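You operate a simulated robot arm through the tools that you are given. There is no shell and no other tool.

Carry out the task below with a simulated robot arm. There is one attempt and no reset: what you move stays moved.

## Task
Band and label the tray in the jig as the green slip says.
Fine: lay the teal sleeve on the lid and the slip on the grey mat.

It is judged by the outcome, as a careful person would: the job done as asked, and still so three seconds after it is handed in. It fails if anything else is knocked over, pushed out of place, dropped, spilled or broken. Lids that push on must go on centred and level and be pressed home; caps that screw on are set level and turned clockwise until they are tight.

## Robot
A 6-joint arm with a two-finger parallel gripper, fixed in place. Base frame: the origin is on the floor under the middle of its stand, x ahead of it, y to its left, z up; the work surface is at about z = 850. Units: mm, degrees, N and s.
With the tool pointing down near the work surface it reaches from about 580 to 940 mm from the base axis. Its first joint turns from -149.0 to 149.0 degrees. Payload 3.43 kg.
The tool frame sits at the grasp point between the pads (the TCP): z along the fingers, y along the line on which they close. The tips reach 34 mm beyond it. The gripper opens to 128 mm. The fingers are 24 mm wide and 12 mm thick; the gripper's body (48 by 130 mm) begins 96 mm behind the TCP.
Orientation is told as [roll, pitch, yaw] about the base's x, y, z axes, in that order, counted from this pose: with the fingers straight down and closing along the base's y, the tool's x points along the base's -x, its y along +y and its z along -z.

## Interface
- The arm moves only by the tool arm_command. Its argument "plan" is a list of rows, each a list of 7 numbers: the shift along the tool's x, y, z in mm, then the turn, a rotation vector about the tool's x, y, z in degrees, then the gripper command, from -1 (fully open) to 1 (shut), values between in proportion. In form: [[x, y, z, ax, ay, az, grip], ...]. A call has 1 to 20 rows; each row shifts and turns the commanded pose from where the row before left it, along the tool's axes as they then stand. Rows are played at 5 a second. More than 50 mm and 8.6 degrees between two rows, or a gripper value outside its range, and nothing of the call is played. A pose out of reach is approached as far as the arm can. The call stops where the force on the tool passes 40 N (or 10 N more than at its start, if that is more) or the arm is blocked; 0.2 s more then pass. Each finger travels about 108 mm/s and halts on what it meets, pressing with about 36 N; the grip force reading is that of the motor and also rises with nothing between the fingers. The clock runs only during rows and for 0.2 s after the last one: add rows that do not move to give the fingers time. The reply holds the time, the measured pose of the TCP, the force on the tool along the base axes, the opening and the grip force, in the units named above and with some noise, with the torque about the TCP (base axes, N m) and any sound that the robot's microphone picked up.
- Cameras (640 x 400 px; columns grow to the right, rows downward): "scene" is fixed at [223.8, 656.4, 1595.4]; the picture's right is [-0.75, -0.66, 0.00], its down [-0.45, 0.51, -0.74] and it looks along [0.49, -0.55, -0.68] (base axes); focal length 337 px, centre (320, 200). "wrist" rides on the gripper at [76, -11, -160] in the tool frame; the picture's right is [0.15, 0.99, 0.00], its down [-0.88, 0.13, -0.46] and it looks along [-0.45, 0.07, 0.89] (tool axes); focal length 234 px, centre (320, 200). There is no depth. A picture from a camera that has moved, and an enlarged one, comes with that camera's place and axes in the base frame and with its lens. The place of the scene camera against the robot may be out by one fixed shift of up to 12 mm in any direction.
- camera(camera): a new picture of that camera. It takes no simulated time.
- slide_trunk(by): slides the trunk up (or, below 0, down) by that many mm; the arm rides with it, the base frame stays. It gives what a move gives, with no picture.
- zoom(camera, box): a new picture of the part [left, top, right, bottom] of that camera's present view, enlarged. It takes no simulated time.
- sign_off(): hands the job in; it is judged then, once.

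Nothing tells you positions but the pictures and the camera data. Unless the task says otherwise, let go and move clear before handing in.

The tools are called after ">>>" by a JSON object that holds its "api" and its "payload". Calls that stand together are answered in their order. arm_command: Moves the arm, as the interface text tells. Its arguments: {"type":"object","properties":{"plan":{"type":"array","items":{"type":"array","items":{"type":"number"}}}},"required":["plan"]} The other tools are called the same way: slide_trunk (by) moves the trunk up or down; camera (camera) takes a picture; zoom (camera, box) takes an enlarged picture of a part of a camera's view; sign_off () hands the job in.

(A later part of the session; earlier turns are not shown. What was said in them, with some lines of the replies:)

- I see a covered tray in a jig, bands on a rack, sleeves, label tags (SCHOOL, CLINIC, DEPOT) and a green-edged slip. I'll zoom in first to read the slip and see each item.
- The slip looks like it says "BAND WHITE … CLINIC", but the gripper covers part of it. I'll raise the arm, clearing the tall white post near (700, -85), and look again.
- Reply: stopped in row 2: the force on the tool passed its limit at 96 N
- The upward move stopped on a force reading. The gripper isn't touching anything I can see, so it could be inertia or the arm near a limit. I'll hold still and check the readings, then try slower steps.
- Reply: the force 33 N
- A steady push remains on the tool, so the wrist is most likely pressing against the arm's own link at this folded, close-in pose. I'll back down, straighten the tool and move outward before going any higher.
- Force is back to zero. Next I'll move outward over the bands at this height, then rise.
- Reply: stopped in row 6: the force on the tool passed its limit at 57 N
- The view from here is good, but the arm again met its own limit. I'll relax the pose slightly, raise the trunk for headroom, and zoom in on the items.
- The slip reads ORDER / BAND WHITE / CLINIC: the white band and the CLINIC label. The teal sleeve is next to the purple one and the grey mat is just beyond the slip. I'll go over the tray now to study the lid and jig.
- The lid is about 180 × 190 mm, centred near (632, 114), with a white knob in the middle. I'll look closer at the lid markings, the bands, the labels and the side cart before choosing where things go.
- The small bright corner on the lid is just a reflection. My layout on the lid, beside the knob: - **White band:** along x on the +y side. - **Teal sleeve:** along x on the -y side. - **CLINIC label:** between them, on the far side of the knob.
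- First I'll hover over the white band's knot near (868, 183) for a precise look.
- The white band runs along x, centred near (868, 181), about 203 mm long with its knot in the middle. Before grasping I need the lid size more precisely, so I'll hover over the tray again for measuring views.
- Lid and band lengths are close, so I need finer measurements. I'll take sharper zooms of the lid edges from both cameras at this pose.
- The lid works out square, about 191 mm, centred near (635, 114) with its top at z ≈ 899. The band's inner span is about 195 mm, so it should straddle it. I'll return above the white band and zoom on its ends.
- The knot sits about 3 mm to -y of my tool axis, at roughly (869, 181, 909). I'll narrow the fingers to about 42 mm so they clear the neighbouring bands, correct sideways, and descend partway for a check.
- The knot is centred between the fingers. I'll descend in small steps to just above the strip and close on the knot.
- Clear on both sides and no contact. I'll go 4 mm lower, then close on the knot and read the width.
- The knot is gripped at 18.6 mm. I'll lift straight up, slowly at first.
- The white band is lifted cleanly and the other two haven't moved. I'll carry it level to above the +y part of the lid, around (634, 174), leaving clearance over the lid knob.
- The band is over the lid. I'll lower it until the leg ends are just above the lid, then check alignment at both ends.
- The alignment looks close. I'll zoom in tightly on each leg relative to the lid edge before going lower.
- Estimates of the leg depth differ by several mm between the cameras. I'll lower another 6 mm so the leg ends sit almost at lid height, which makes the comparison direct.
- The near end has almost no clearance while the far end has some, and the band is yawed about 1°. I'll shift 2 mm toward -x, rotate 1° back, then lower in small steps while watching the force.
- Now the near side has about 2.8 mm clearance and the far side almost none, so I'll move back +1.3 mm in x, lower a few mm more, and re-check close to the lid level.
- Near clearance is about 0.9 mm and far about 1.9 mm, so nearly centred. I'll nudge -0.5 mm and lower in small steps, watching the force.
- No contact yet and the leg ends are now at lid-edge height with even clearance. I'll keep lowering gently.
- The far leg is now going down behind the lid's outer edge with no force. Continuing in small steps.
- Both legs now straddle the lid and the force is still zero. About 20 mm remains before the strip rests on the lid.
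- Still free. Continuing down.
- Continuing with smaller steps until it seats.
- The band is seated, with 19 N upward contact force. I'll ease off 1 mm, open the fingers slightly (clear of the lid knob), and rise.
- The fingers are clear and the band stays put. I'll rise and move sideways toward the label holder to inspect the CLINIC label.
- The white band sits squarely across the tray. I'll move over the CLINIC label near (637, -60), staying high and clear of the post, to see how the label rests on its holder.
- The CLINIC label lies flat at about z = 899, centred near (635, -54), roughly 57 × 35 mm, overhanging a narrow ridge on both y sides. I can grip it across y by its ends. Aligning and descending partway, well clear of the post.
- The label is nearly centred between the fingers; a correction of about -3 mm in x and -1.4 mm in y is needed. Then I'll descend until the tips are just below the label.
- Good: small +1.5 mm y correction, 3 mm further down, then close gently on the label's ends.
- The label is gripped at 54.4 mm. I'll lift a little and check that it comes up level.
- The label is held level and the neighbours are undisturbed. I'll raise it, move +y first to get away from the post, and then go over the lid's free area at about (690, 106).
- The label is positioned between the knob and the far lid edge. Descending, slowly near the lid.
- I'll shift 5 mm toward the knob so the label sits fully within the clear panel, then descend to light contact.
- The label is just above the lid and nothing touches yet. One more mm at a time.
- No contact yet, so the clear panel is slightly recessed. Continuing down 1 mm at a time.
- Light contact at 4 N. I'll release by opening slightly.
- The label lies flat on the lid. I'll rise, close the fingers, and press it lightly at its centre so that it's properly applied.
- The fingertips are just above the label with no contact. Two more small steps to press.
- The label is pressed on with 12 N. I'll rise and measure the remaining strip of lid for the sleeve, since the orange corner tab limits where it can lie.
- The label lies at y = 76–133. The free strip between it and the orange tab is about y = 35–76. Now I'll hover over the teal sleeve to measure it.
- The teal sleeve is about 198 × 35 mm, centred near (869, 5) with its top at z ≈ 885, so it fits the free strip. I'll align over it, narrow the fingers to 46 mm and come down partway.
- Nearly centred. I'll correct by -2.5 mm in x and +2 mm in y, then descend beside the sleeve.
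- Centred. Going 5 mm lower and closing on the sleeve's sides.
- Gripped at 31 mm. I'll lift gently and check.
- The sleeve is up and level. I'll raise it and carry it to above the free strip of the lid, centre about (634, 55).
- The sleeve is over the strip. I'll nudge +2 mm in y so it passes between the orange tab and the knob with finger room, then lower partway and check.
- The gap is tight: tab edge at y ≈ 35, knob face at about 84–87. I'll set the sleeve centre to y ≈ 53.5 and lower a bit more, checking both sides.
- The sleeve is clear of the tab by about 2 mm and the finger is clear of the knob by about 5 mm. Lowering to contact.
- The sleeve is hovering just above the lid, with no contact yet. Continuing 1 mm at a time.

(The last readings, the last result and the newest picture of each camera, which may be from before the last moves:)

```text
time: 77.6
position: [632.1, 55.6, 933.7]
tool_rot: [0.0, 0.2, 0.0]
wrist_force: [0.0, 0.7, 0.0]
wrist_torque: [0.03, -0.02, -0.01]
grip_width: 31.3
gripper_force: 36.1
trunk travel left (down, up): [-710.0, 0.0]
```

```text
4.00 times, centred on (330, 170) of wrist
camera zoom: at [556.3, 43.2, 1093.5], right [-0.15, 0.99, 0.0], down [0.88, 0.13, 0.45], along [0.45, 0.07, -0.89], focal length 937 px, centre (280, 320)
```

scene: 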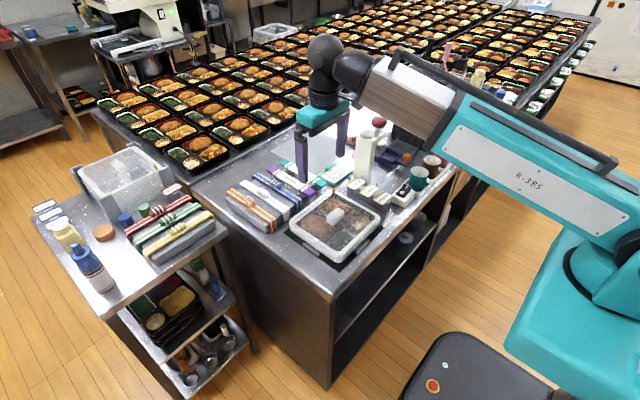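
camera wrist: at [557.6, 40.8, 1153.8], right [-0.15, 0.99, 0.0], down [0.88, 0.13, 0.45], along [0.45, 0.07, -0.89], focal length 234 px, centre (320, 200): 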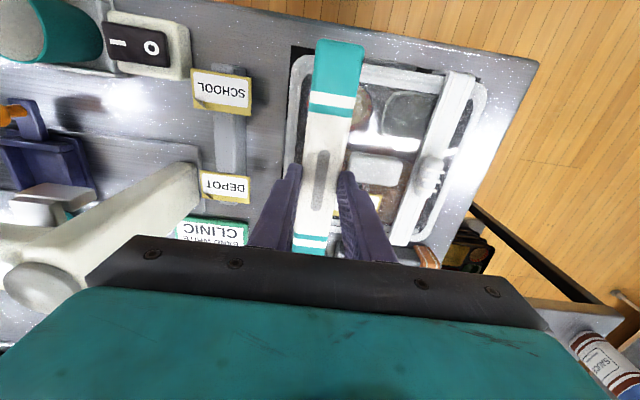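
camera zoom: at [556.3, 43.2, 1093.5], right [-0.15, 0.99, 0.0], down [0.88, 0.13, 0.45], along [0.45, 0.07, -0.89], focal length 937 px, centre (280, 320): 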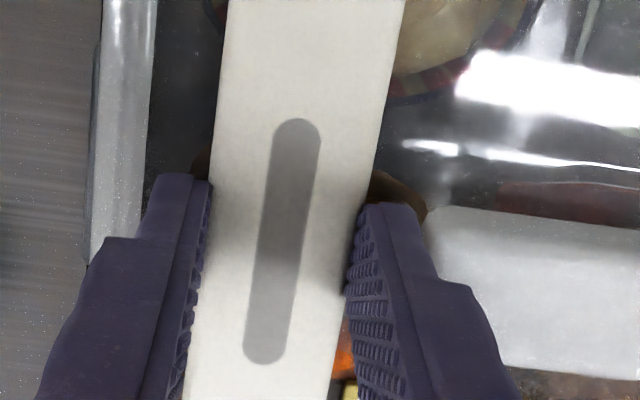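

>>> {"api": "arm_command", "payload": {"plan": [[0, 0, 1, 0, 0, 0, 0.65], [0, 0, 0.7, 0, 0, 0, 0.65], [0, 0, 0, 0, 0, 0, 0.65]]}}

>>> {"api": "zoom", "payload": {"camera": "scene", "box": [310, 175, 350, 210]}}

>>> {"api": "zoom", "payload": {"camera": "scene", "box": [355, 195, 395, 230]}}

```text
time: 78.4
position: [631.8, 56.3, 934.3]
tool_rot: [0.0, 0.1, -0.1]
wrist_force: [0.6, 0.6, 11.5]
wrist_torque: [-0.03, 0.16, 0.0]
grip_width: 31.1
gripper_force: 36.3
trunk travel left (down, up): [-710.0, 0.0]
```

```text
11.43 times, centred on (330, 192) of scene
camera zoom: at [223.8, 656.4, 1595.4], right [-0.75, -0.66, 0.0], down [-0.45, 0.51, -0.74], along [0.49, -0.55, -0.68], focal length 3847 px, centre (206, 286)
```

zoom: 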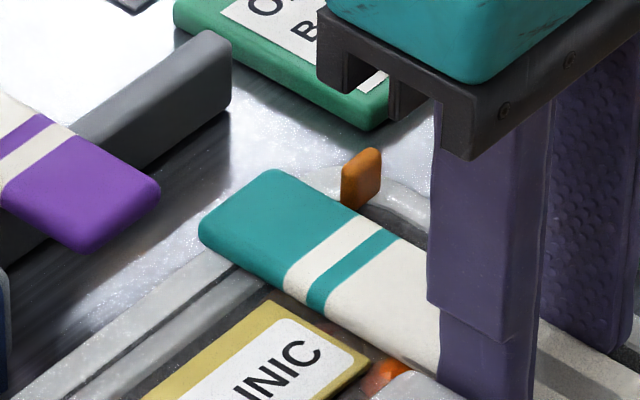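

```text
11.43 times, centred on (375, 212) of scene
camera zoom: at [223.8, 656.4, 1595.4], right [-0.75, -0.66, 0.0], down [-0.45, 0.51, -0.74], along [0.49, -0.55, -0.68], focal length 3847 px, centre (-309, 57)
```

zoom: 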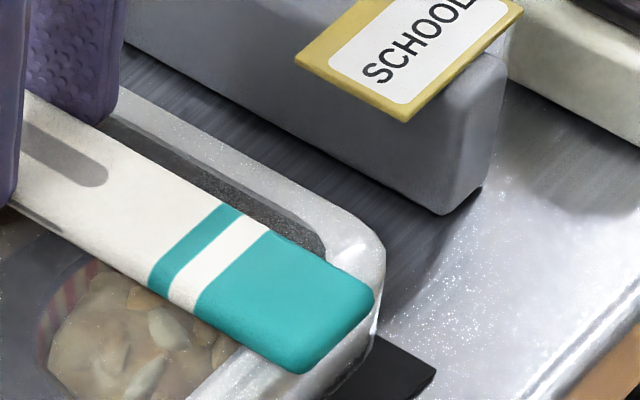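

The sleeve is seated on the lid with 11 N. I'll ease up slightly and open only a couple of mm so that the finger doesn't touch the knob.

>>> {"api": "arm_command", "payload": {"plan": [[0, 0, -0.7, 0, 0, 0, 0.65], [0, 0, 0, 0, 0, 0, 0.5], [0, 0, 0, 0, 0, 0, 0.46], [0, 0, 0, 0, 0, 0, 0.46]]}}

>>> {"api": "zoom", "payload": {"camera": "wrist", "box": [260, 120, 400, 220]}}

```text
time: 79.4
position: [631.6, 54.7, 931.2]
tool_rot: [0.0, 0.2, 0.1]
wrist_force: [-0.4, -0.6, 0.2]
wrist_torque: [-0.03, -0.02, 0.0]
grip_width: 34.5
gripper_force: 0.1
trunk travel left (down, up): [-710.0, 0.0]
```

```text
4.00 times, centred on (330, 170) of wrist
camera zoom: at [556.5, 42.7, 1092.3], right [-0.15, 0.99, 0.0], down [0.88, 0.13, 0.45], along [0.45, 0.07, -0.89], focal length 937 px, centre (280, 320)
```

zoom: 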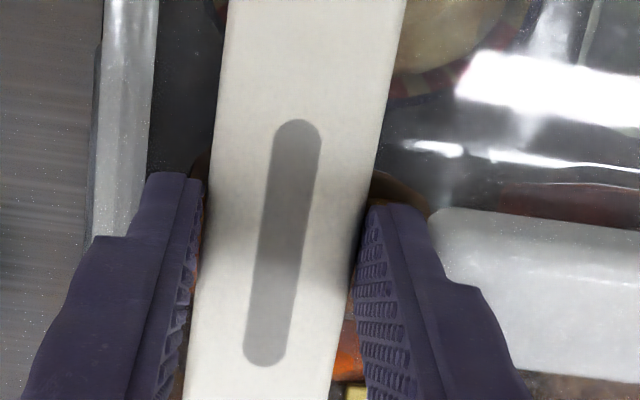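

Released with small gaps on both sides. Rising straight up slowly.

>>> {"api": "arm_command", "payload": {"plan": [[0, 0, -2, 0, 0, 0, 0.46], [0, 0, -3, 0, 0, 0, 0.46], [0, 0, -5, 0, 0, 0, 0.46], [0, 0, -10, 0, 0, 0, 0.46], [0, 0, -20, 0, 0, 0, 0.46], [0, 0, -30, 0, 0, 0, 0.4], [0, 0, -20, 0, 0, 0, 0.3], [0, 0, 0, 0, 0, 0, 0.2]]}}

>>> {"api": "camera", "payload": {"camera": "wrist"}}

>>> {"api": "zoom", "payload": {"camera": "wrist", "box": [230, 20, 430, 220]}}

>>> {"api": "zoom", "payload": {"camera": "scene", "box": [285, 165, 395, 265]}}

```text
time: 81.2
position: [632.5, 55.5, 1021.6]
tool_rot: [0.0, 0.2, 0.0]
wrist_force: [0.1, 0.6, -0.6]
wrist_torque: [0.03, -0.03, -0.01]
grip_width: 51.1
gripper_force: 0.0
trunk travel left (down, up): [-710.0, 0.0]
```

```text
taken
camera wrist: at [556.6, 43.2, 1181.4], right [-0.15, 0.99, 0.0], down [0.88, 0.13, 0.45], along [0.45, 0.07, -0.89], focal length 234 px, centre (320, 200)
```

wrist: 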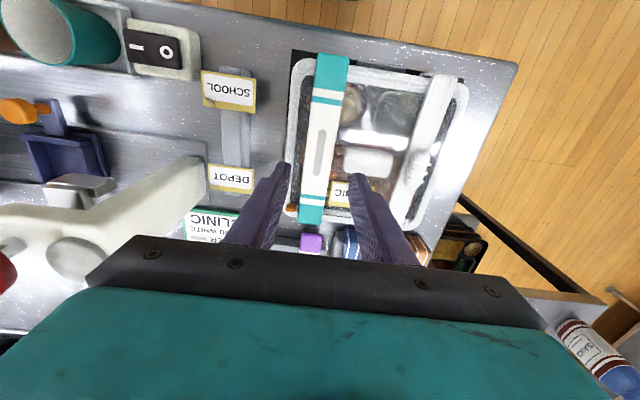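

```text
2.00 times, centred on (330, 120) of wrist
camera zoom: at [556.6, 43.2, 1181.4], right [-0.15, 0.99, 0.0], down [0.88, 0.13, 0.45], along [0.45, 0.07, -0.89], focal length 468 px, centre (300, 360)
```

zoom: 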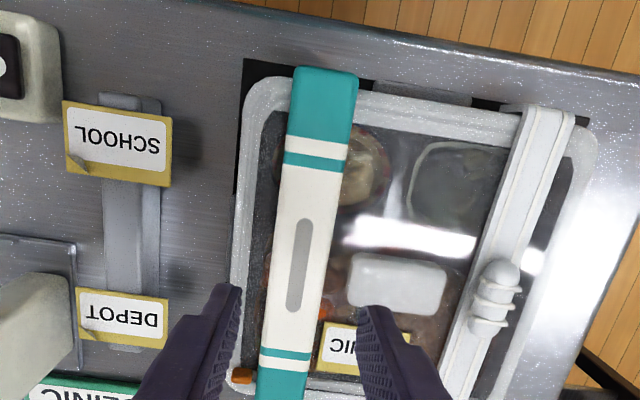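

```text
4.00 times, centred on (340, 215) of scene
camera zoom: at [223.8, 656.4, 1595.4], right [-0.75, -0.66, 0.0], down [-0.45, 0.51, -0.74], along [0.49, -0.55, -0.68], focal length 1346 px, centre (240, 140)
```

zoom: 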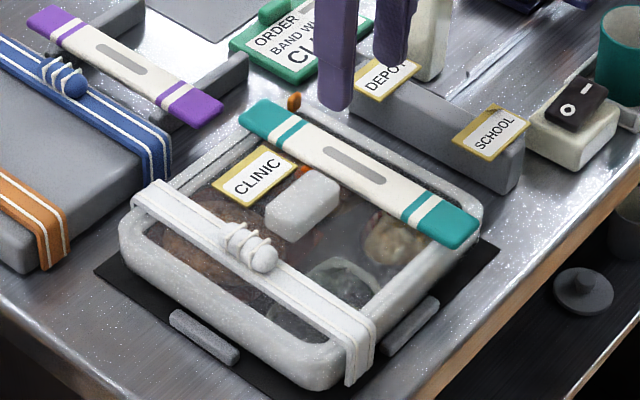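

The band, label and sleeve are all in place on the tray. The slip's handle is near (835, -93, 869), and the grey mat starts at about x = 856, y < -37. Before grasping I'll test whether the arm reaches the slip's target at (930, -102) over the mat.

>>> {"api": "arm_command", "payload": {"plan": [[-27, -4.4, 5, 0, 0, 0, 0.2], [-27, -4.4, 5, 0, 0, 0, 0.2], [-27, -4.4, 5, 0, 0, 0, 0.2], [-27, -4.4, 5, 0, 0, 0, 0.2], [-27, -4.4, 5, 0, 0, 0, 0.2], [-27, -4.4, 5, 0, 0, 0, 0.2], [-27, -4.4, 5, 0, 0, 0, 0.2], [-27, -4.4, 5, 0, 0, 0, 0.2], [-16, -24, 0, 0, 0, 0, 0.2], [-16, -24, 0, 0, 0, 0, 0.2], [-16, -24, 0, 0, 0, 0, 0.2], [-16, -24, 0, 0, 0, 0, 0.2], [-18, -24, 0, 0, 0, 0, 0.2], [0, 0, 0, 0, 0, 0, 0.2]]}}

>>> {"api": "camera", "payload": {"camera": "wrist"}}

>>> {"api": "zoom", "payload": {"camera": "scene", "box": [220, 100, 400, 220]}}

```text
time: 84.2
position: [930.8, -101.4, 980.3]
tool_rot: [0.0, 0.3, 0.0]
wrist_force: [-0.5, -0.4, 0.6]
wrist_torque: [0.01, -0.01, 0.03]
grip_width: 51.3
gripper_force: 0.0
trunk travel left (down, up): [-710.0, 0.0]
```

```text
taken
camera wrist: at [854.8, -113.4, 1140.5], right [-0.15, 0.99, 0.0], down [0.88, 0.13, 0.45], along [0.45, 0.07, -0.89], focal length 234 px, centre (320, 200)
```

wrist: 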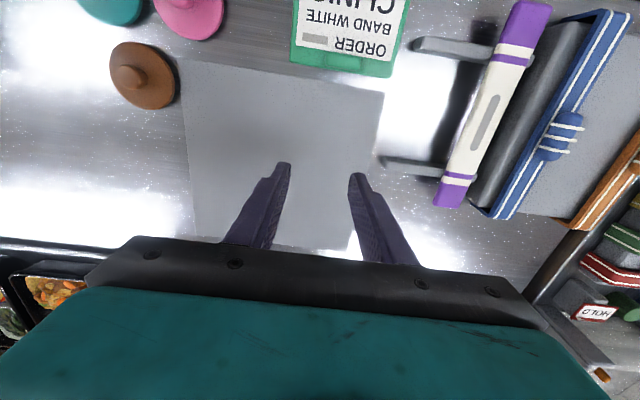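

```text
3.33 times, centred on (310, 160) of scene
camera zoom: at [223.8, 656.4, 1595.4], right [-0.75, -0.66, 0.0], down [-0.45, 0.51, -0.74], along [0.49, -0.55, -0.68], focal length 1122 px, centre (353, 333)
```

zoom: 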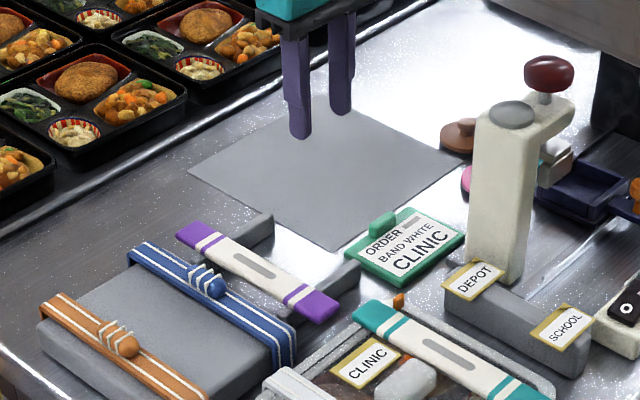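

That position is reachable at height. I'll test how it does lower down, over the empty part of the mat.

>>> {"api": "arm_command", "payload": {"plan": [[-3, -1, 15, 0, 0, 0, 0.2], [-3, 0, 15, 0, 0, 0, 0.2], [0, 0, 15, 0, 0, 0, 0.2], [0, 0, 15, 0, 0, 0, 0.2], [0, 0, 12, 0, 0, 0, 0.2], [0, 0, 0, 0, 0, 0, 0.2], [0, 0, 0, 0, 0, 0, 0.2]]}}

```text
time: 85.8
position: [936.2, -99.8, 908.6]
tool_rot: [0.0, 0.1, 0.0]
wrist_force: [-0.4, 0.2, -0.2]
wrist_torque: [-0.02, 0.0, 0.01]
grip_width: 51.1
gripper_force: 0.0
trunk travel left (down, up): [-710.0, 0.0]
```

It reaches (936, -100) easily. I'll see whether there's a bit more reach so that the slip can lie well inside the mat.

>>> {"api": "arm_command", "payload": {"plan": [[-4, -2, 0, 0, 0, 0, 0.2], [-4, -2, 0, 0, 0, 0, 0.2], [-4, -2, 0, 0, 0, 0, 0.2], [0, 0, 0, 0, 0, 0, 0.2], [0, 0, 0, 0, 0, 0, 0.2]]}}

```text
time: 87.0
position: [937.1, -104.5, 909.1]
tool_rot: [0.0, 0.0, 0.0]
wrist_force: [0.3, 0.2, -0.4]
wrist_torque: [-0.03, 0.0, 0.01]
grip_width: 50.9
gripper_force: 0.0
out of reach, approached as far as the arm can: row 1, 2, 3
trunk travel left (down, up): [-710.0, 0.0]
```

The limit is about (937, -104), which still puts the whole slip on the mat with roughly 9 mm margin. Now I'll go back up and over the slip's handle.

>>> {"api": "arm_command", "payload": {"plan": [[0, 0, -20, 0, 0, 0, 0.2], [10, 1, -20, 0, 0, 0, 0.2], [25, 3, -10, 0, 0, 0, 0.2], [25, 3, 0, 0, 0, 0, 0.2], [25, 3, 0, 0, 0, 0, 0.2], [20, 2, 0, 0, 0, 0, 0.2], [0, 0, 0, 0, 0, 0, 0.2], [0, 0, 0, 0, 0, 0, 0.2]]}}

>>> {"api": "zoom", "payload": {"camera": "wrist", "box": [220, 60, 420, 220]}}

>>> {"api": "zoom", "payload": {"camera": "scene", "box": [290, 130, 390, 205]}}

```text
time: 88.8
position: [831.0, -91.7, 962.0]
tool_rot: [0.0, 0.2, 0.0]
wrist_force: [-0.6, -0.1, 0.5]
wrist_torque: [0.0, 0.0, 0.03]
grip_width: 51.2
gripper_force: 0.0
trunk travel left (down, up): [-710.0, 0.0]
```

```text
2.50 times, centred on (320, 140) of wrist
camera zoom: at [755.3, -103.5, 1121.9], right [-0.15, 0.99, 0.0], down [0.88, 0.13, 0.45], along [0.45, 0.07, -0.89], focal length 585 px, centre (320, 350)
```

zoom: 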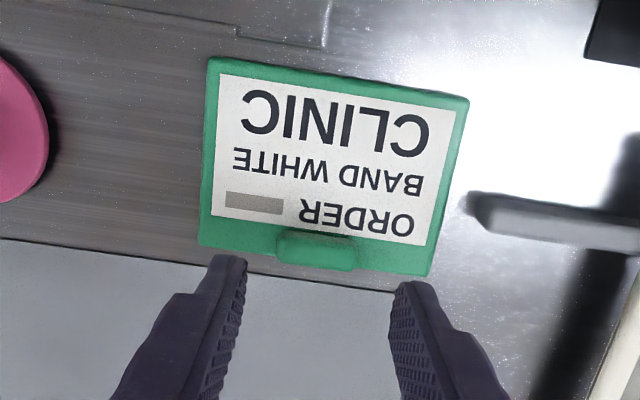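

```text
5.33 times, centred on (340, 168) of scene
camera zoom: at [223.8, 656.4, 1595.4], right [-0.75, -0.66, 0.0], down [-0.45, 0.51, -0.74], along [0.49, -0.55, -0.68], focal length 1795 px, centre (213, 373)
```

zoom: 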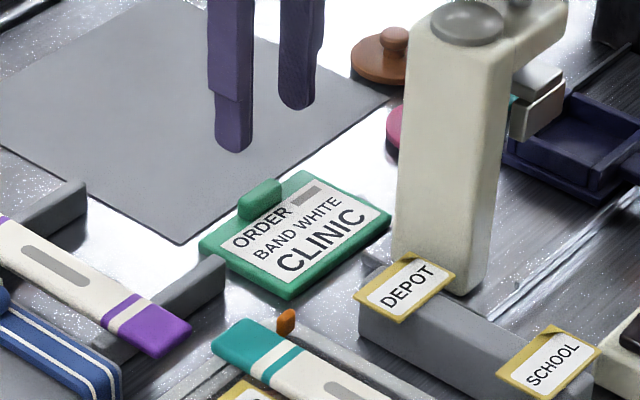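

The handle is centred under the gripper, within about 2 mm. I'll descend toward it with the fingers at 51 mm, straddling its 37 mm length.

>>> {"api": "arm_command", "payload": {"plan": [[-2, -0.6, 10, 0, 0, 0, 0.2], [0, 0, 15, 0, 0, 0, 0.2], [0, 0, 15, 0, 0, 0, 0.2], [0, 0, 10, 0, 0, 0, 0.2], [0, 0, 5, 0, 0, 0, 0.2], [0, 0, 0, 0, 0, 0, 0.2], [0, 0, 0, 0, 0, 0, 0.2]]}}

>>> {"api": "zoom", "payload": {"camera": "wrist", "box": [240, 100, 400, 220]}}

>>> {"api": "zoom", "payload": {"camera": "scene", "box": [310, 145, 370, 190]}}

```text
time: 90.4
position: [833.6, -91.6, 907.5]
tool_rot: [0.1, 0.2, 0.0]
wrist_force: [-0.1, 0.2, -0.9]
wrist_torque: [-0.01, 0.0, 0.01]
grip_width: 51.3
gripper_force: 0.0
trunk travel left (down, up): [-710.0, 0.0]
```

```text
3.33 times, centred on (320, 160) of wrist
camera zoom: at [757.6, -103.4, 1066.4], right [-0.15, 0.99, 0.0], down [0.88, 0.13, 0.45], along [0.45, 0.07, -0.89], focal length 781 px, centre (320, 333)
```

zoom: 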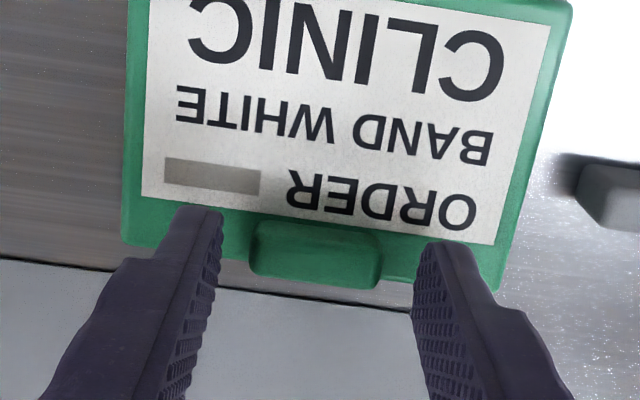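

```text
8.89 times, centred on (340, 168) of scene
camera zoom: at [223.8, 656.4, 1595.4], right [-0.75, -0.66, 0.0], down [-0.45, 0.51, -0.74], along [0.49, -0.55, -0.68], focal length 2992 px, centre (142, 489)
```

zoom: 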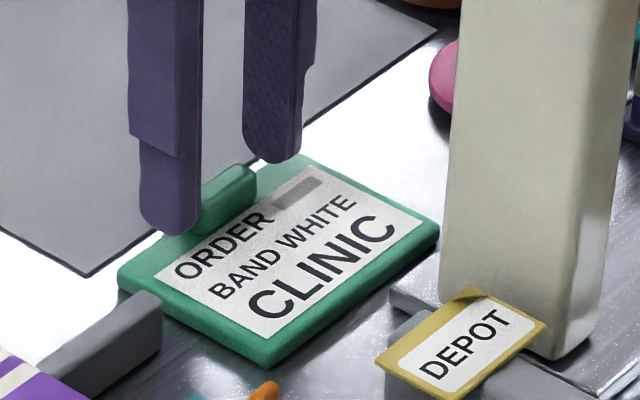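

Aligned. Descending the last few millimetres, then closing on the handle.

>>> {"api": "arm_command", "payload": {"plan": [[0, 0, 3, 0, 0, 0, 0.2], [0, 0, 3, 0, 0, 0, 0.2], [0, 0, 2, 0, 0, 0, 0.2], [0, 0, 0, 0, 0, 0, 0.2], [0, 0, 0, 0, 0, 0, 0.2]]}}

>>> {"api": "zoom", "payload": {"camera": "scene", "box": [310, 145, 370, 190]}}

```text
time: 91.6
position: [832.1, -92.1, 897.4]
tool_rot: [0.0, 0.2, -0.1]
wrist_force: [-0.2, -0.2, -0.8]
wrist_torque: [-0.01, -0.01, 0.02]
grip_width: 51.5
gripper_force: 0.1
trunk travel left (down, up): [-710.0, 0.0]
```

```text
8.89 times, centred on (340, 168) of scene
camera zoom: at [223.8, 656.4, 1595.4], right [-0.75, -0.66, 0.0], down [-0.45, 0.51, -0.74], along [0.49, -0.55, -0.68], focal length 2992 px, centre (142, 489)
```

zoom: 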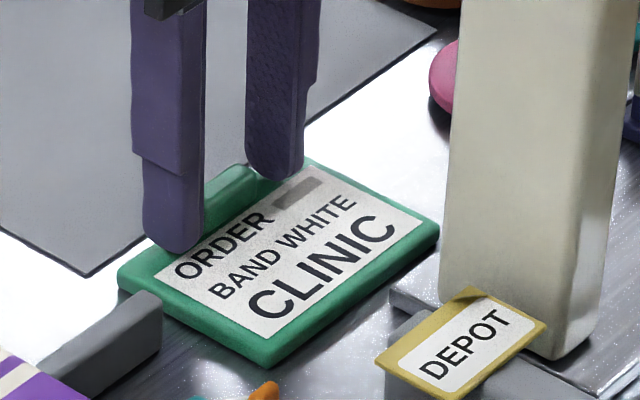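

>>> {"api": "arm_command", "payload": {"plan": [[0, 0, 0, 0, 0, 0, 0.3], [0, 0, 0, 0, 0, 0, 0.45], [0, 0, 0, 0, 0, 0, 0.65], [0, 0, 0, 0, 0, 0, 0.65], [0, 0, 0, 0, 0, 0, 0.65]]}}

>>> {"api": "zoom", "payload": {"camera": "wrist", "box": [240, 100, 400, 220]}}

>>> {"api": "zoom", "payload": {"camera": "scene", "box": [310, 145, 370, 190]}}

```text
time: 92.8
position: [832.1, -93.0, 897.4]
tool_rot: [0.0, 0.2, 0.0]
wrist_force: [-0.1, 0.2, 0.7]
wrist_torque: [-0.03, -0.02, -0.02]
grip_width: 34.5
gripper_force: 36.0
trunk travel left (down, up): [-710.0, 0.0]
```

```text
3.33 times, centred on (320, 160) of wrist
camera zoom: at [757.0, -104.4, 1057.6], right [-0.15, 0.99, 0.0], down [0.88, 0.13, 0.45], along [0.45, 0.07, -0.89], focal length 781 px, centre (320, 333)
```

zoom: 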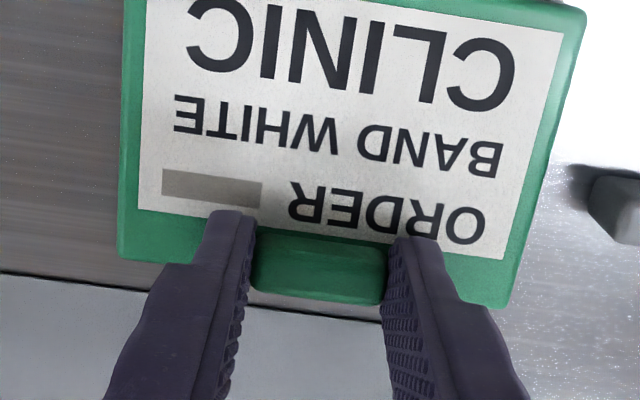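

```text
8.89 times, centred on (340, 168) of scene
camera zoom: at [223.8, 656.4, 1595.4], right [-0.75, -0.66, 0.0], down [-0.45, 0.51, -0.74], along [0.49, -0.55, -0.68], focal length 2992 px, centre (142, 489)
```

zoom: 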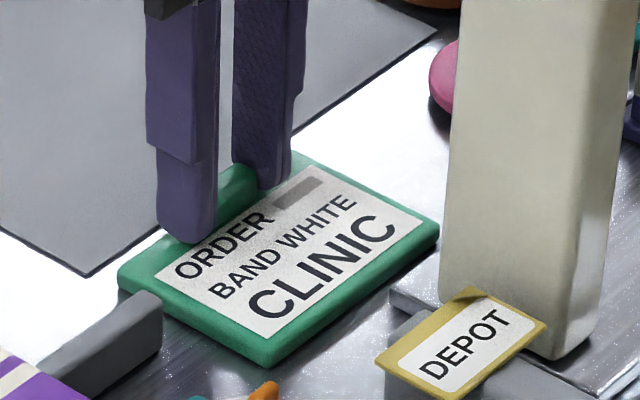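

Gripped at 34.5 mm. A small test lift first, to see whether the slip stays level.

>>> {"api": "arm_command", "payload": {"plan": [[0, 0, -2, 0, 0, 0, 0.65], [0, 0, -3, 0, 0, 0, 0.65], [0, 0, -5, 0, 0, 0, 0.65], [0, 0, 0, 0, 0, 0, 0.65]]}}

>>> {"api": "zoom", "payload": {"camera": "wrist", "box": [220, 60, 420, 220]}}

>>> {"api": "zoom", "payload": {"camera": "scene", "box": [310, 140, 370, 190]}}

```text
time: 93.8
position: [832.4, -92.6, 906.1]
tool_rot: [0.0, 0.1, 0.0]
wrist_force: [-0.2, -0.8, 0.1]
wrist_torque: [0.04, -0.02, -0.01]
grip_width: 34.6
gripper_force: 36.2
trunk travel left (down, up): [-710.0, 0.0]
```

```text
2.50 times, centred on (320, 140) of wrist
camera zoom: at [756.3, -104.7, 1066.3], right [-0.15, 0.99, 0.0], down [0.88, 0.13, 0.45], along [0.45, 0.07, -0.89], focal length 585 px, centre (320, 350)
```

zoom: 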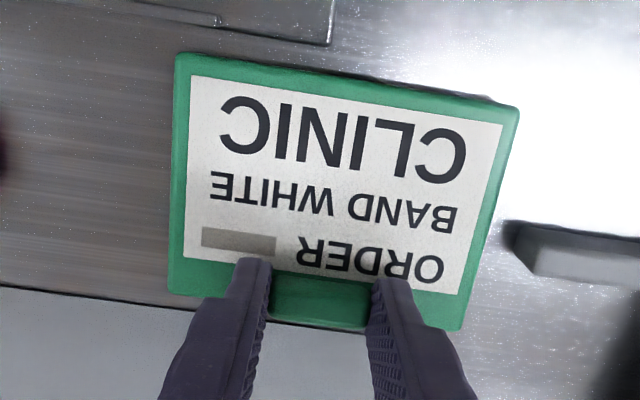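

```text
8.00 times, centred on (340, 165) of scene
camera zoom: at [223.8, 656.4, 1595.4], right [-0.75, -0.66, 0.0], down [-0.45, 0.51, -0.74], along [0.49, -0.55, -0.68], focal length 2693 px, centre (160, 480)
```

zoom: 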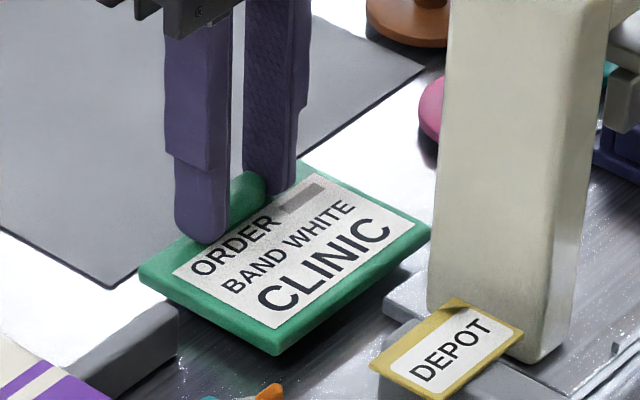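

The slip lifts cleanly. I'll raise it further and check its level before carrying it to the mat.

>>> {"api": "arm_command", "payload": {"plan": [[0, 0, -8, 0, 0, 0, 0.65], [0, 0, -10, 0, 0, 0, 0.65], [0, 0, -10, 0, 0, 0, 0.65], [0, 0, 0, 0, 0, 0, 0.65]]}}

>>> {"api": "zoom", "payload": {"camera": "scene", "box": [300, 130, 370, 190]}}

>>> {"api": "zoom", "payload": {"camera": "wrist", "box": [220, 60, 420, 220]}}

```text
time: 94.8
position: [833.7, -91.1, 934.0]
tool_rot: [0.1, 0.2, 0.0]
wrist_force: [0.8, 0.1, -0.6]
wrist_torque: [0.04, -0.04, -0.03]
grip_width: 34.6
gripper_force: 36.1
trunk travel left (down, up): [-710.0, 0.0]
```

```text
6.67 times, centred on (335, 160) of scene
camera zoom: at [223.8, 656.4, 1595.4], right [-0.75, -0.66, 0.0], down [-0.45, 0.51, -0.74], along [0.49, -0.55, -0.68], focal length 2244 px, centre (220, 467)
```

zoom: 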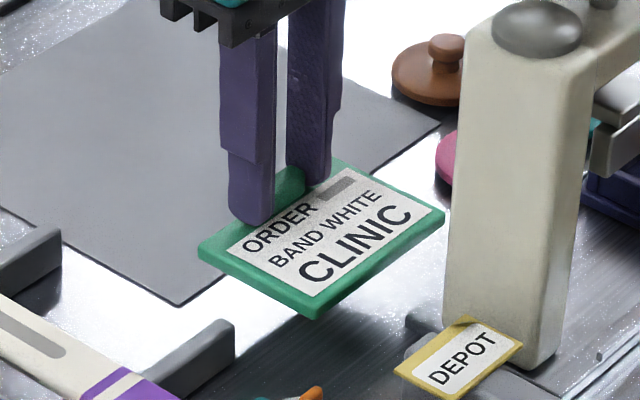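

```text
2.50 times, centred on (320, 140) of wrist
camera zoom: at [757.7, -103.1, 1095.0], right [-0.15, 0.99, 0.0], down [0.88, 0.13, 0.45], along [0.45, 0.07, -0.89], focal length 585 px, centre (320, 350)
```

zoom: 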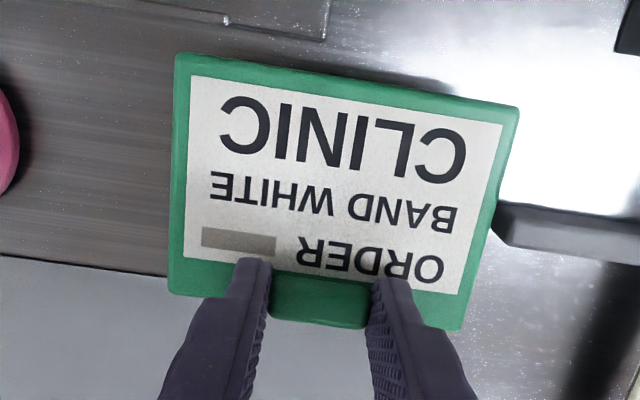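

Held firmly and level. Carrying it over the mat now.

>>> {"api": "arm_command", "payload": {"plan": [[-15, -2, 0, 0, 0, 0, 0.65], [-20, -2.5, 0, 0, 0, 0, 0.65], [-20, -2.5, 0, 0, 0, 0, 0.65], [-20, -2.5, 0, 0, 0, 0, 0.65], [-20, -2, 0, 0, 0, 0, 0.65], [-6, -0.5, 0, 0, 0, 0, 0.65], [0, 0, 0, 0, 0, 0, 0.65], [0, 0, 0, 0, 0, 0, 0.65]]}}

>>> {"api": "camera", "payload": {"camera": "wrist"}}

>>> {"api": "zoom", "payload": {"camera": "wrist", "box": [170, 40, 420, 220]}}

>>> {"api": "zoom", "payload": {"camera": "scene", "box": [260, 110, 370, 190]}}

```text
time: 96.6
position: [931.5, -105.7, 933.6]
tool_rot: [0.0, 0.2, 0.0]
wrist_force: [-0.4, -0.1, 0.2]
wrist_torque: [0.0, 0.0, 0.01]
grip_width: 34.9
gripper_force: 35.8
trunk travel left (down, up): [-710.0, 0.0]
```

```text
taken
camera wrist: at [857.2, -117.7, 1094.5], right [-0.15, 0.99, 0.0], down [0.88, 0.13, 0.45], along [0.45, 0.07, -0.89], focal length 234 px, centre (320, 200)
```

wrist: 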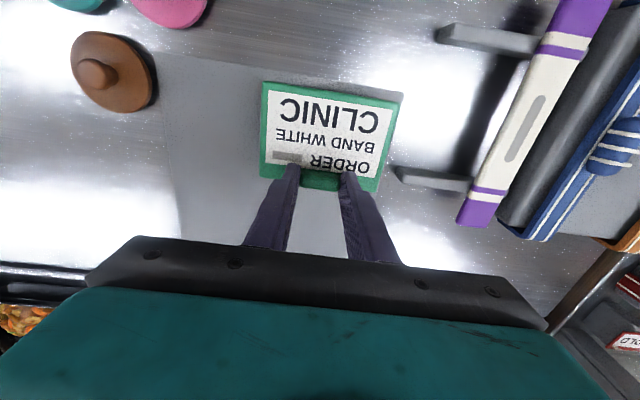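

```text
2.22 times, centred on (295, 130) of wrist
camera zoom: at [857.2, -117.7, 1094.5], right [-0.15, 0.99, 0.0], down [0.88, 0.13, 0.45], along [0.45, 0.07, -0.89], focal length 520 px, centre (376, 356)
```

zoom: 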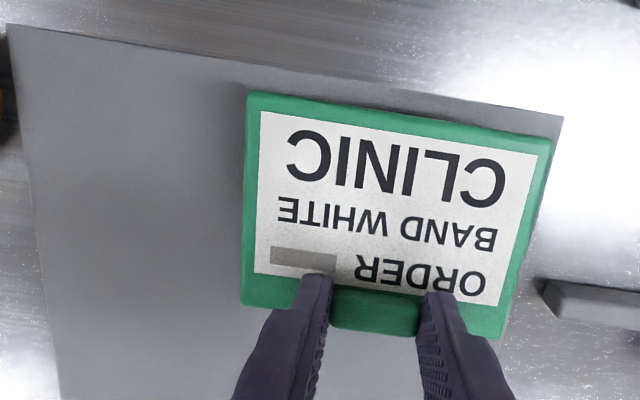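

```text
5.00 times, centred on (315, 150) of scene
camera zoom: at [223.8, 656.4, 1595.4], right [-0.75, -0.66, 0.0], down [-0.45, 0.51, -0.74], along [0.49, -0.55, -0.68], focal length 1683 px, centre (345, 450)
```

zoom: 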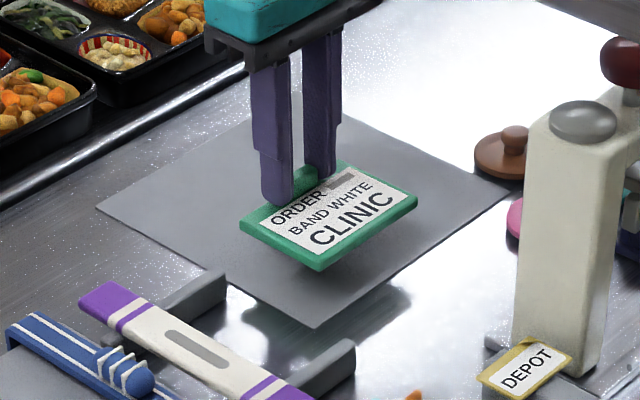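

The slip is fully over the mat with about 8 mm margin at the near edge and 13 mm at the +y edge. I'll nudge 2 mm further in and lower.

>>> {"api": "arm_command", "payload": {"plan": [[-2, 1, 0, 0, 0, 0, 0.65], [0, 0, 10, 0, 0, 0, 0.65], [0, 0, 10, 0, 0, 0, 0.65], [0, 0, 6, 0, 0, 0, 0.65], [0, 0, 3, 0, 0, 0, 0.65], [0, 0, 0, 0, 0, 0, 0.65], [0, 0, 0, 0, 0, 0, 0.65]]}}

>>> {"api": "zoom", "payload": {"camera": "scene", "box": [275, 120, 355, 185]}}

>>> {"api": "zoom", "payload": {"camera": "wrist", "box": [170, 40, 420, 220]}}

```text
time: 98.2
position: [935.6, -102.6, 907.3]
tool_rot: [0.0, 0.1, 0.0]
wrist_force: [-0.1, 1.3, -0.3]
wrist_torque: [-0.01, -0.05, 0.0]
grip_width: 34.7
gripper_force: 36.3
trunk travel left (down, up): [-710.0, 0.0]
```

```text
6.15 times, centred on (315, 152) of scene
camera zoom: at [223.8, 656.4, 1595.4], right [-0.75, -0.66, 0.0], down [-0.45, 0.51, -0.74], along [0.49, -0.55, -0.68], focal length 2072 px, centre (351, 492)
```

zoom: 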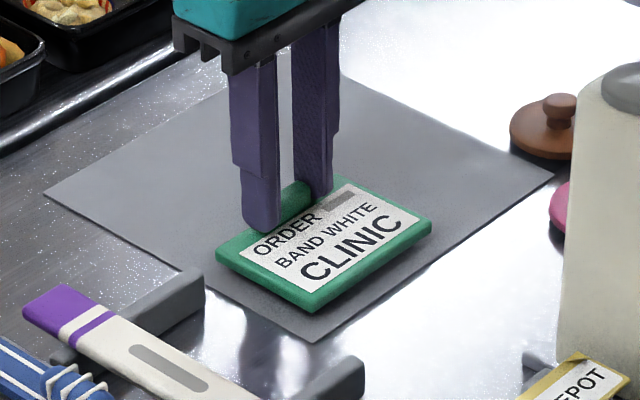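

```text
2.22 times, centred on (295, 130) of wrist
camera zoom: at [860.0, -114.4, 1066.1], right [-0.15, 0.99, 0.0], down [0.88, 0.13, 0.45], along [0.45, 0.07, -0.89], focal length 520 px, centre (376, 356)
```

zoom: 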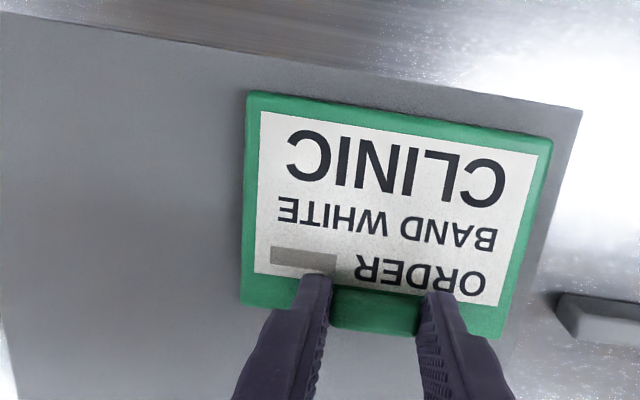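

Fully within the mat outline. Lowering the last few millimetres to contact.

>>> {"api": "arm_command", "payload": {"plan": [[0, 0, 2, 0, 0, 0, 0.65], [0, 0, 2, 0, 0, 0, 0.65], [0, 0, 1, 0, 0, 0, 0.65], [0, 0, 0, 0, 0, 0, 0.65]]}}

```text
time: 99.2
position: [935.7, -103.7, 899.6]
tool_rot: [0.0, 0.1, 0.0]
wrist_force: [-0.4, 0.1, -1.1]
wrist_torque: [-0.02, -0.03, -0.03]
grip_width: 34.6
gripper_force: 36.2
trunk travel left (down, up): [-710.0, 0.0]
```

>>> {"api": "arm_command", "payload": {"plan": [[0, 0, 1, 0, 0, 0, 0.65], [0, 0, 1, 0, 0, 0, 0.65], [0, 0, 0, 0, 0, 0, 0.65]]}}

>>> {"api": "zoom", "payload": {"camera": "scene", "box": [275, 120, 355, 185]}}

```text
time: 100.0
position: [936.2, -102.1, 899.0]
tool_rot: [0.0, 0.1, 0.0]
wrist_force: [-0.2, -0.1, -0.8]
wrist_torque: [0.01, -0.02, 0.0]
grip_width: 34.5
gripper_force: 36.1
trunk travel left (down, up): [-710.0, 0.0]
```

```text
6.15 times, centred on (315, 152) of scene
camera zoom: at [223.8, 656.4, 1595.4], right [-0.75, -0.66, 0.0], down [-0.45, 0.51, -0.74], along [0.49, -0.55, -0.68], focal length 2072 px, centre (351, 492)
```

zoom: 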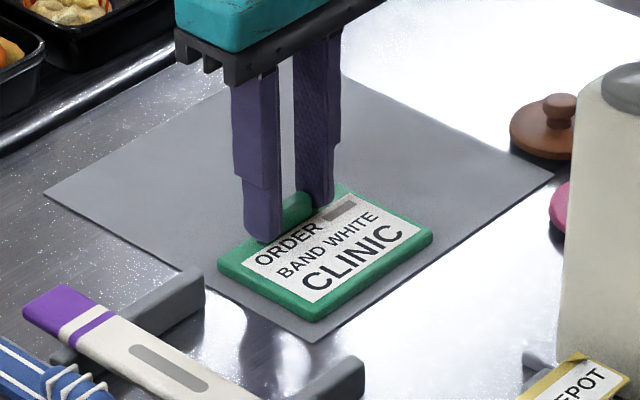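

>>> {"api": "arm_command", "payload": {"plan": [[0, 0, 1, 0, 0, 0, 0.65], [0, 0, 0.8, 0, 0, 0, 0.65], [0, 0, 0, 0, 0, 0, 0.65]]}}

```text
time: 100.8
position: [935.6, -103.1, 898.3]
tool_rot: [0.1, -0.1, 0.1]
wrist_force: [1.7, -0.7, 5.8]
wrist_torque: [-0.01, 0.37, 0.02]
grip_width: 34.6
gripper_force: 35.7
trunk travel left (down, up): [-710.0, 0.0]
```

The near edge touches first at 6 N. Going half a millimetre more and then releasing.

>>> {"api": "arm_command", "payload": {"plan": [[0, 0, 0.5, 0, 0, 0, 0.65], [0, 0, 0, 0, 0, 0, 0.55], [0, 0, 0, 0, 0, 0, 0.4], [0, 0, 0, 0, 0, 0, 0.32], [0, 0, 0, 0, 0, 0, 0.32]]}}

>>> {"api": "zoom", "payload": {"camera": "wrist", "box": [220, 60, 420, 220]}}

>>> {"api": "zoom", "payload": {"camera": "scene", "box": [275, 120, 355, 185]}}

```text
time: 102.0
position: [934.1, -103.9, 896.4]
tool_rot: [0.0, 0.0, 0.0]
wrist_force: [0.6, 0.2, 0.1]
wrist_torque: [0.01, -0.05, -0.03]
grip_width: 43.3
gripper_force: 0.0
trunk travel left (down, up): [-710.0, 0.0]
```

```text
2.50 times, centred on (320, 140) of wrist
camera zoom: at [858.9, -115.3, 1056.0], right [-0.15, 0.99, 0.0], down [0.88, 0.13, 0.46], along [0.45, 0.07, -0.89], focal length 585 px, centre (320, 350)
```

zoom: 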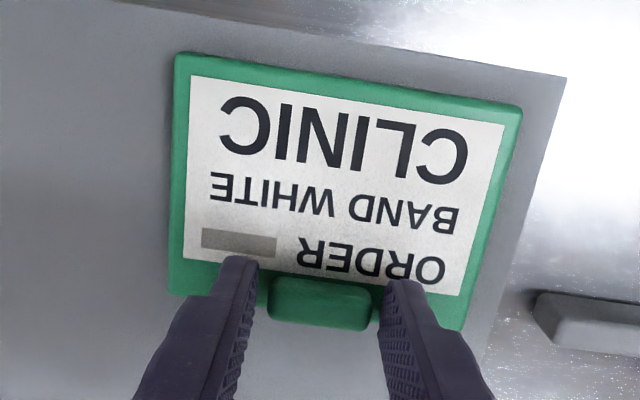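

```text
6.15 times, centred on (315, 152) of scene
camera zoom: at [223.8, 656.4, 1595.4], right [-0.75, -0.66, 0.0], down [-0.45, 0.51, -0.74], along [0.49, -0.55, -0.68], focal length 2072 px, centre (351, 492)
```

zoom: 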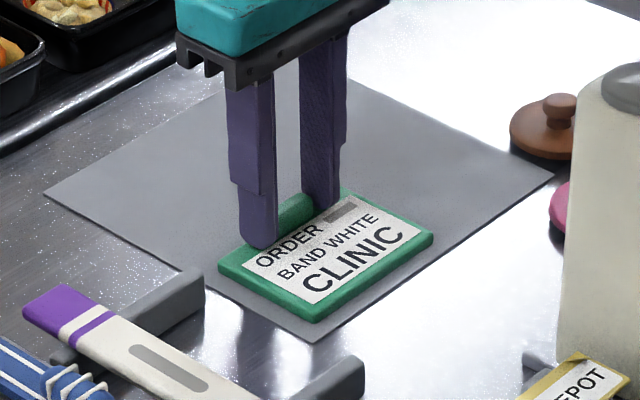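

The slip lies flat on the mat and is released. I'll rise clear and inspect everything before handing in.

>>> {"api": "arm_command", "payload": {"plan": [[0, 0, -3, 0, 0, 0, 0.32], [0, 0, -7, 0, 0, 0, 0.32], [0, 0, -15, 0, 0, 0, 0.32], [0, 0, -25, 0, 0, 0, 0.32], [0, 0, -30, 0, 0, 0, 0.32], [10, 5, -20, 0, 0, 0, 0.2], [0, 0, 0, 0, 0, 0, 0.2], [0, 0, 0, 0, 0, 0, 0.2]]}}

>>> {"api": "camera", "payload": {"camera": "scene"}}

>>> {"api": "zoom", "payload": {"camera": "scene", "box": [285, 165, 395, 265]}}

>>> {"api": "zoom", "payload": {"camera": "scene", "box": [220, 110, 440, 250]}}

>>> {"api": "camera", "payload": {"camera": "wrist"}}

```text
time: 103.8
position: [926.4, -101.1, 996.9]
tool_rot: [0.0, 0.2, 0.0]
wrist_force: [0.0, -0.5, 0.2]
wrist_torque: [-0.02, -0.04, 0.03]
grip_width: 51.5
gripper_force: 0.1
trunk travel left (down, up): [-710.0, 0.0]
```

```text
taken
```

scene: 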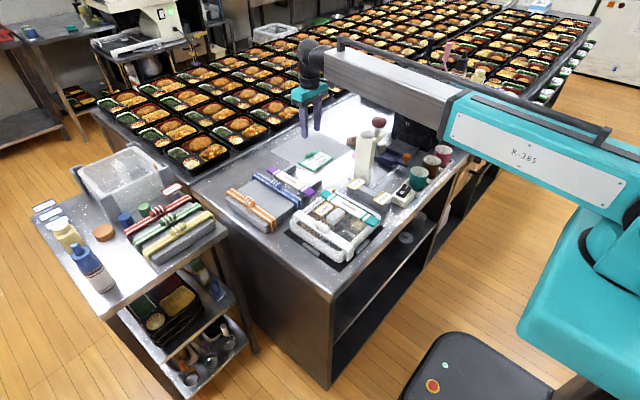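

```text
4.00 times, centred on (340, 215) of scene
camera zoom: at [223.8, 656.4, 1595.4], right [-0.75, -0.66, 0.0], down [-0.45, 0.51, -0.74], along [0.49, -0.55, -0.68], focal length 1346 px, centre (240, 140)
```

zoom: 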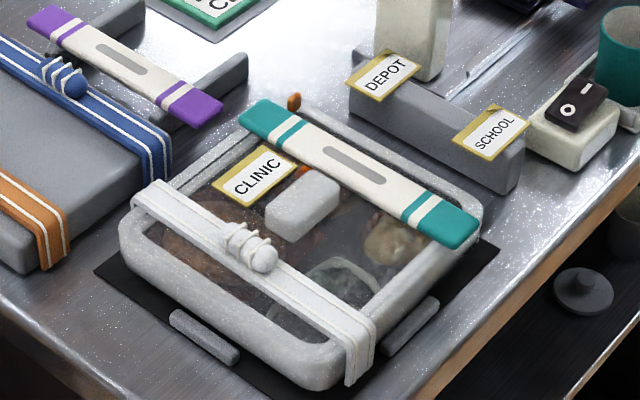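

```text
2.86 times, centred on (330, 180) of scene
camera zoom: at [223.8, 656.4, 1595.4], right [-0.75, -0.66, 0.0], down [-0.45, 0.51, -0.74], along [0.49, -0.55, -0.68], focal length 962 px, centre (291, 257)
```

zoom: 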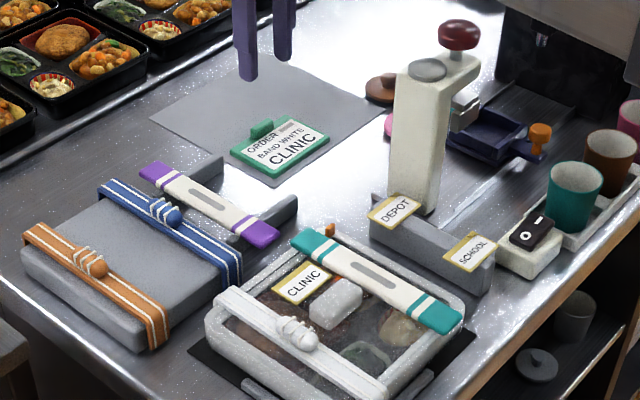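

```text
taken
camera wrist: at [850.0, -112.8, 1155.9], right [-0.15, 0.99, 0.0], down [0.88, 0.13, 0.45], along [0.45, 0.07, -0.89], focal length 234 px, centre (320, 200)
```

wrist: 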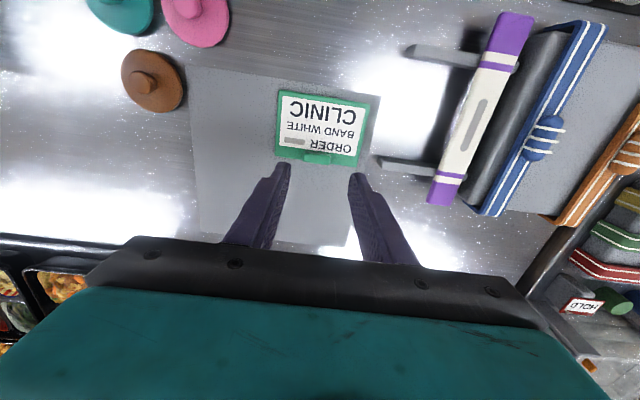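

Everything appears in place. One last close check of the band ends, the sleeve and the label before handing in.

>>> {"api": "zoom", "payload": {"camera": "scene", "box": [310, 180, 380, 225]}}

>>> {"api": "zoom", "payload": {"camera": "scene", "box": [285, 205, 375, 265]}}

>>> {"api": "zoom", "payload": {"camera": "scene", "box": [350, 190, 400, 235]}}

```text
8.89 times, centred on (345, 202) of scene
camera zoom: at [223.8, 656.4, 1595.4], right [-0.75, -0.66, 0.0], down [-0.45, 0.51, -0.74], along [0.49, -0.55, -0.68], focal length 2992 px, centre (98, 178)
```

zoom: 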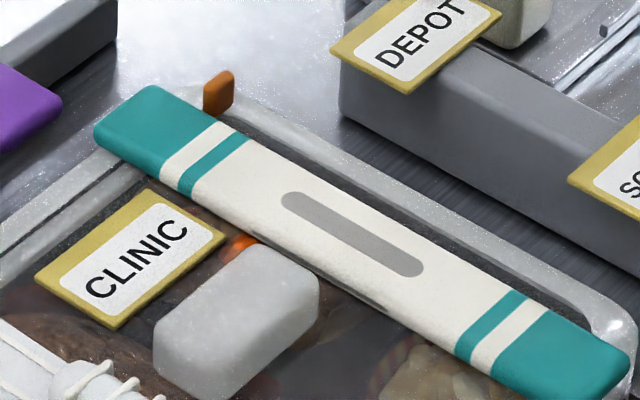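

```text
6.67 times, centred on (330, 235) of scene
camera zoom: at [223.8, 656.4, 1595.4], right [-0.75, -0.66, 0.0], down [-0.45, 0.51, -0.74], along [0.49, -0.55, -0.68], focal length 2244 px, centre (253, -33)
```

zoom: 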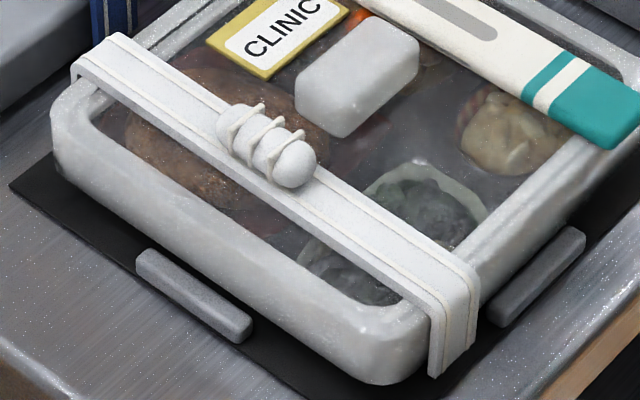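

```text
8.89 times, centred on (375, 212) of scene
camera zoom: at [223.8, 656.4, 1595.4], right [-0.75, -0.66, 0.0], down [-0.45, 0.51, -0.74], along [0.49, -0.55, -0.68], focal length 2992 px, centre (-169, 89)
```

zoom: 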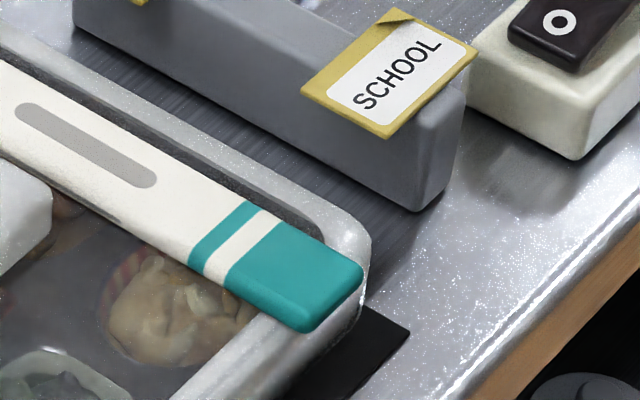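

The white band straddles the tray and sits flat, and the CLINIC label and teal sleeve lie flat on the lid. The slip is fully on the grey mat, nothing else has moved, and the arm is clear, so I'm handing in.

>>> {"api": "sign_off", "payload": {}}

```text
The job is handed in.
```

The tray in the jig is banded and labelled as the green slip says (BAND WHITE, CLINIC), and I've handed the job in.

- **Band:** the white band sits across the tray beside the lid knob, flat on the lid with a leg down each side.
- **Label:** the yellow CLINIC label lies flat on the lid on the far side of the knob. I pressed it down with about 12 N.
- **Sleeve:** the teal sleeve lies flat on the lid along the other side of the knob. It runs a few millimetres past the lid at each end because it is slightly longer than the lid.
- **Slip:** the green slip lies flat and fully on the grey mat, near the mat's front edge because the arm could not reach further in.

In the final pictures the other bands, labels and items were where they started, and the gripper was open and clear. Early on, the arm stopped twice on a force limit while rising. No contact was visible in the pictures, so I put it down to the arm's own limits; nothing on the bench moved.
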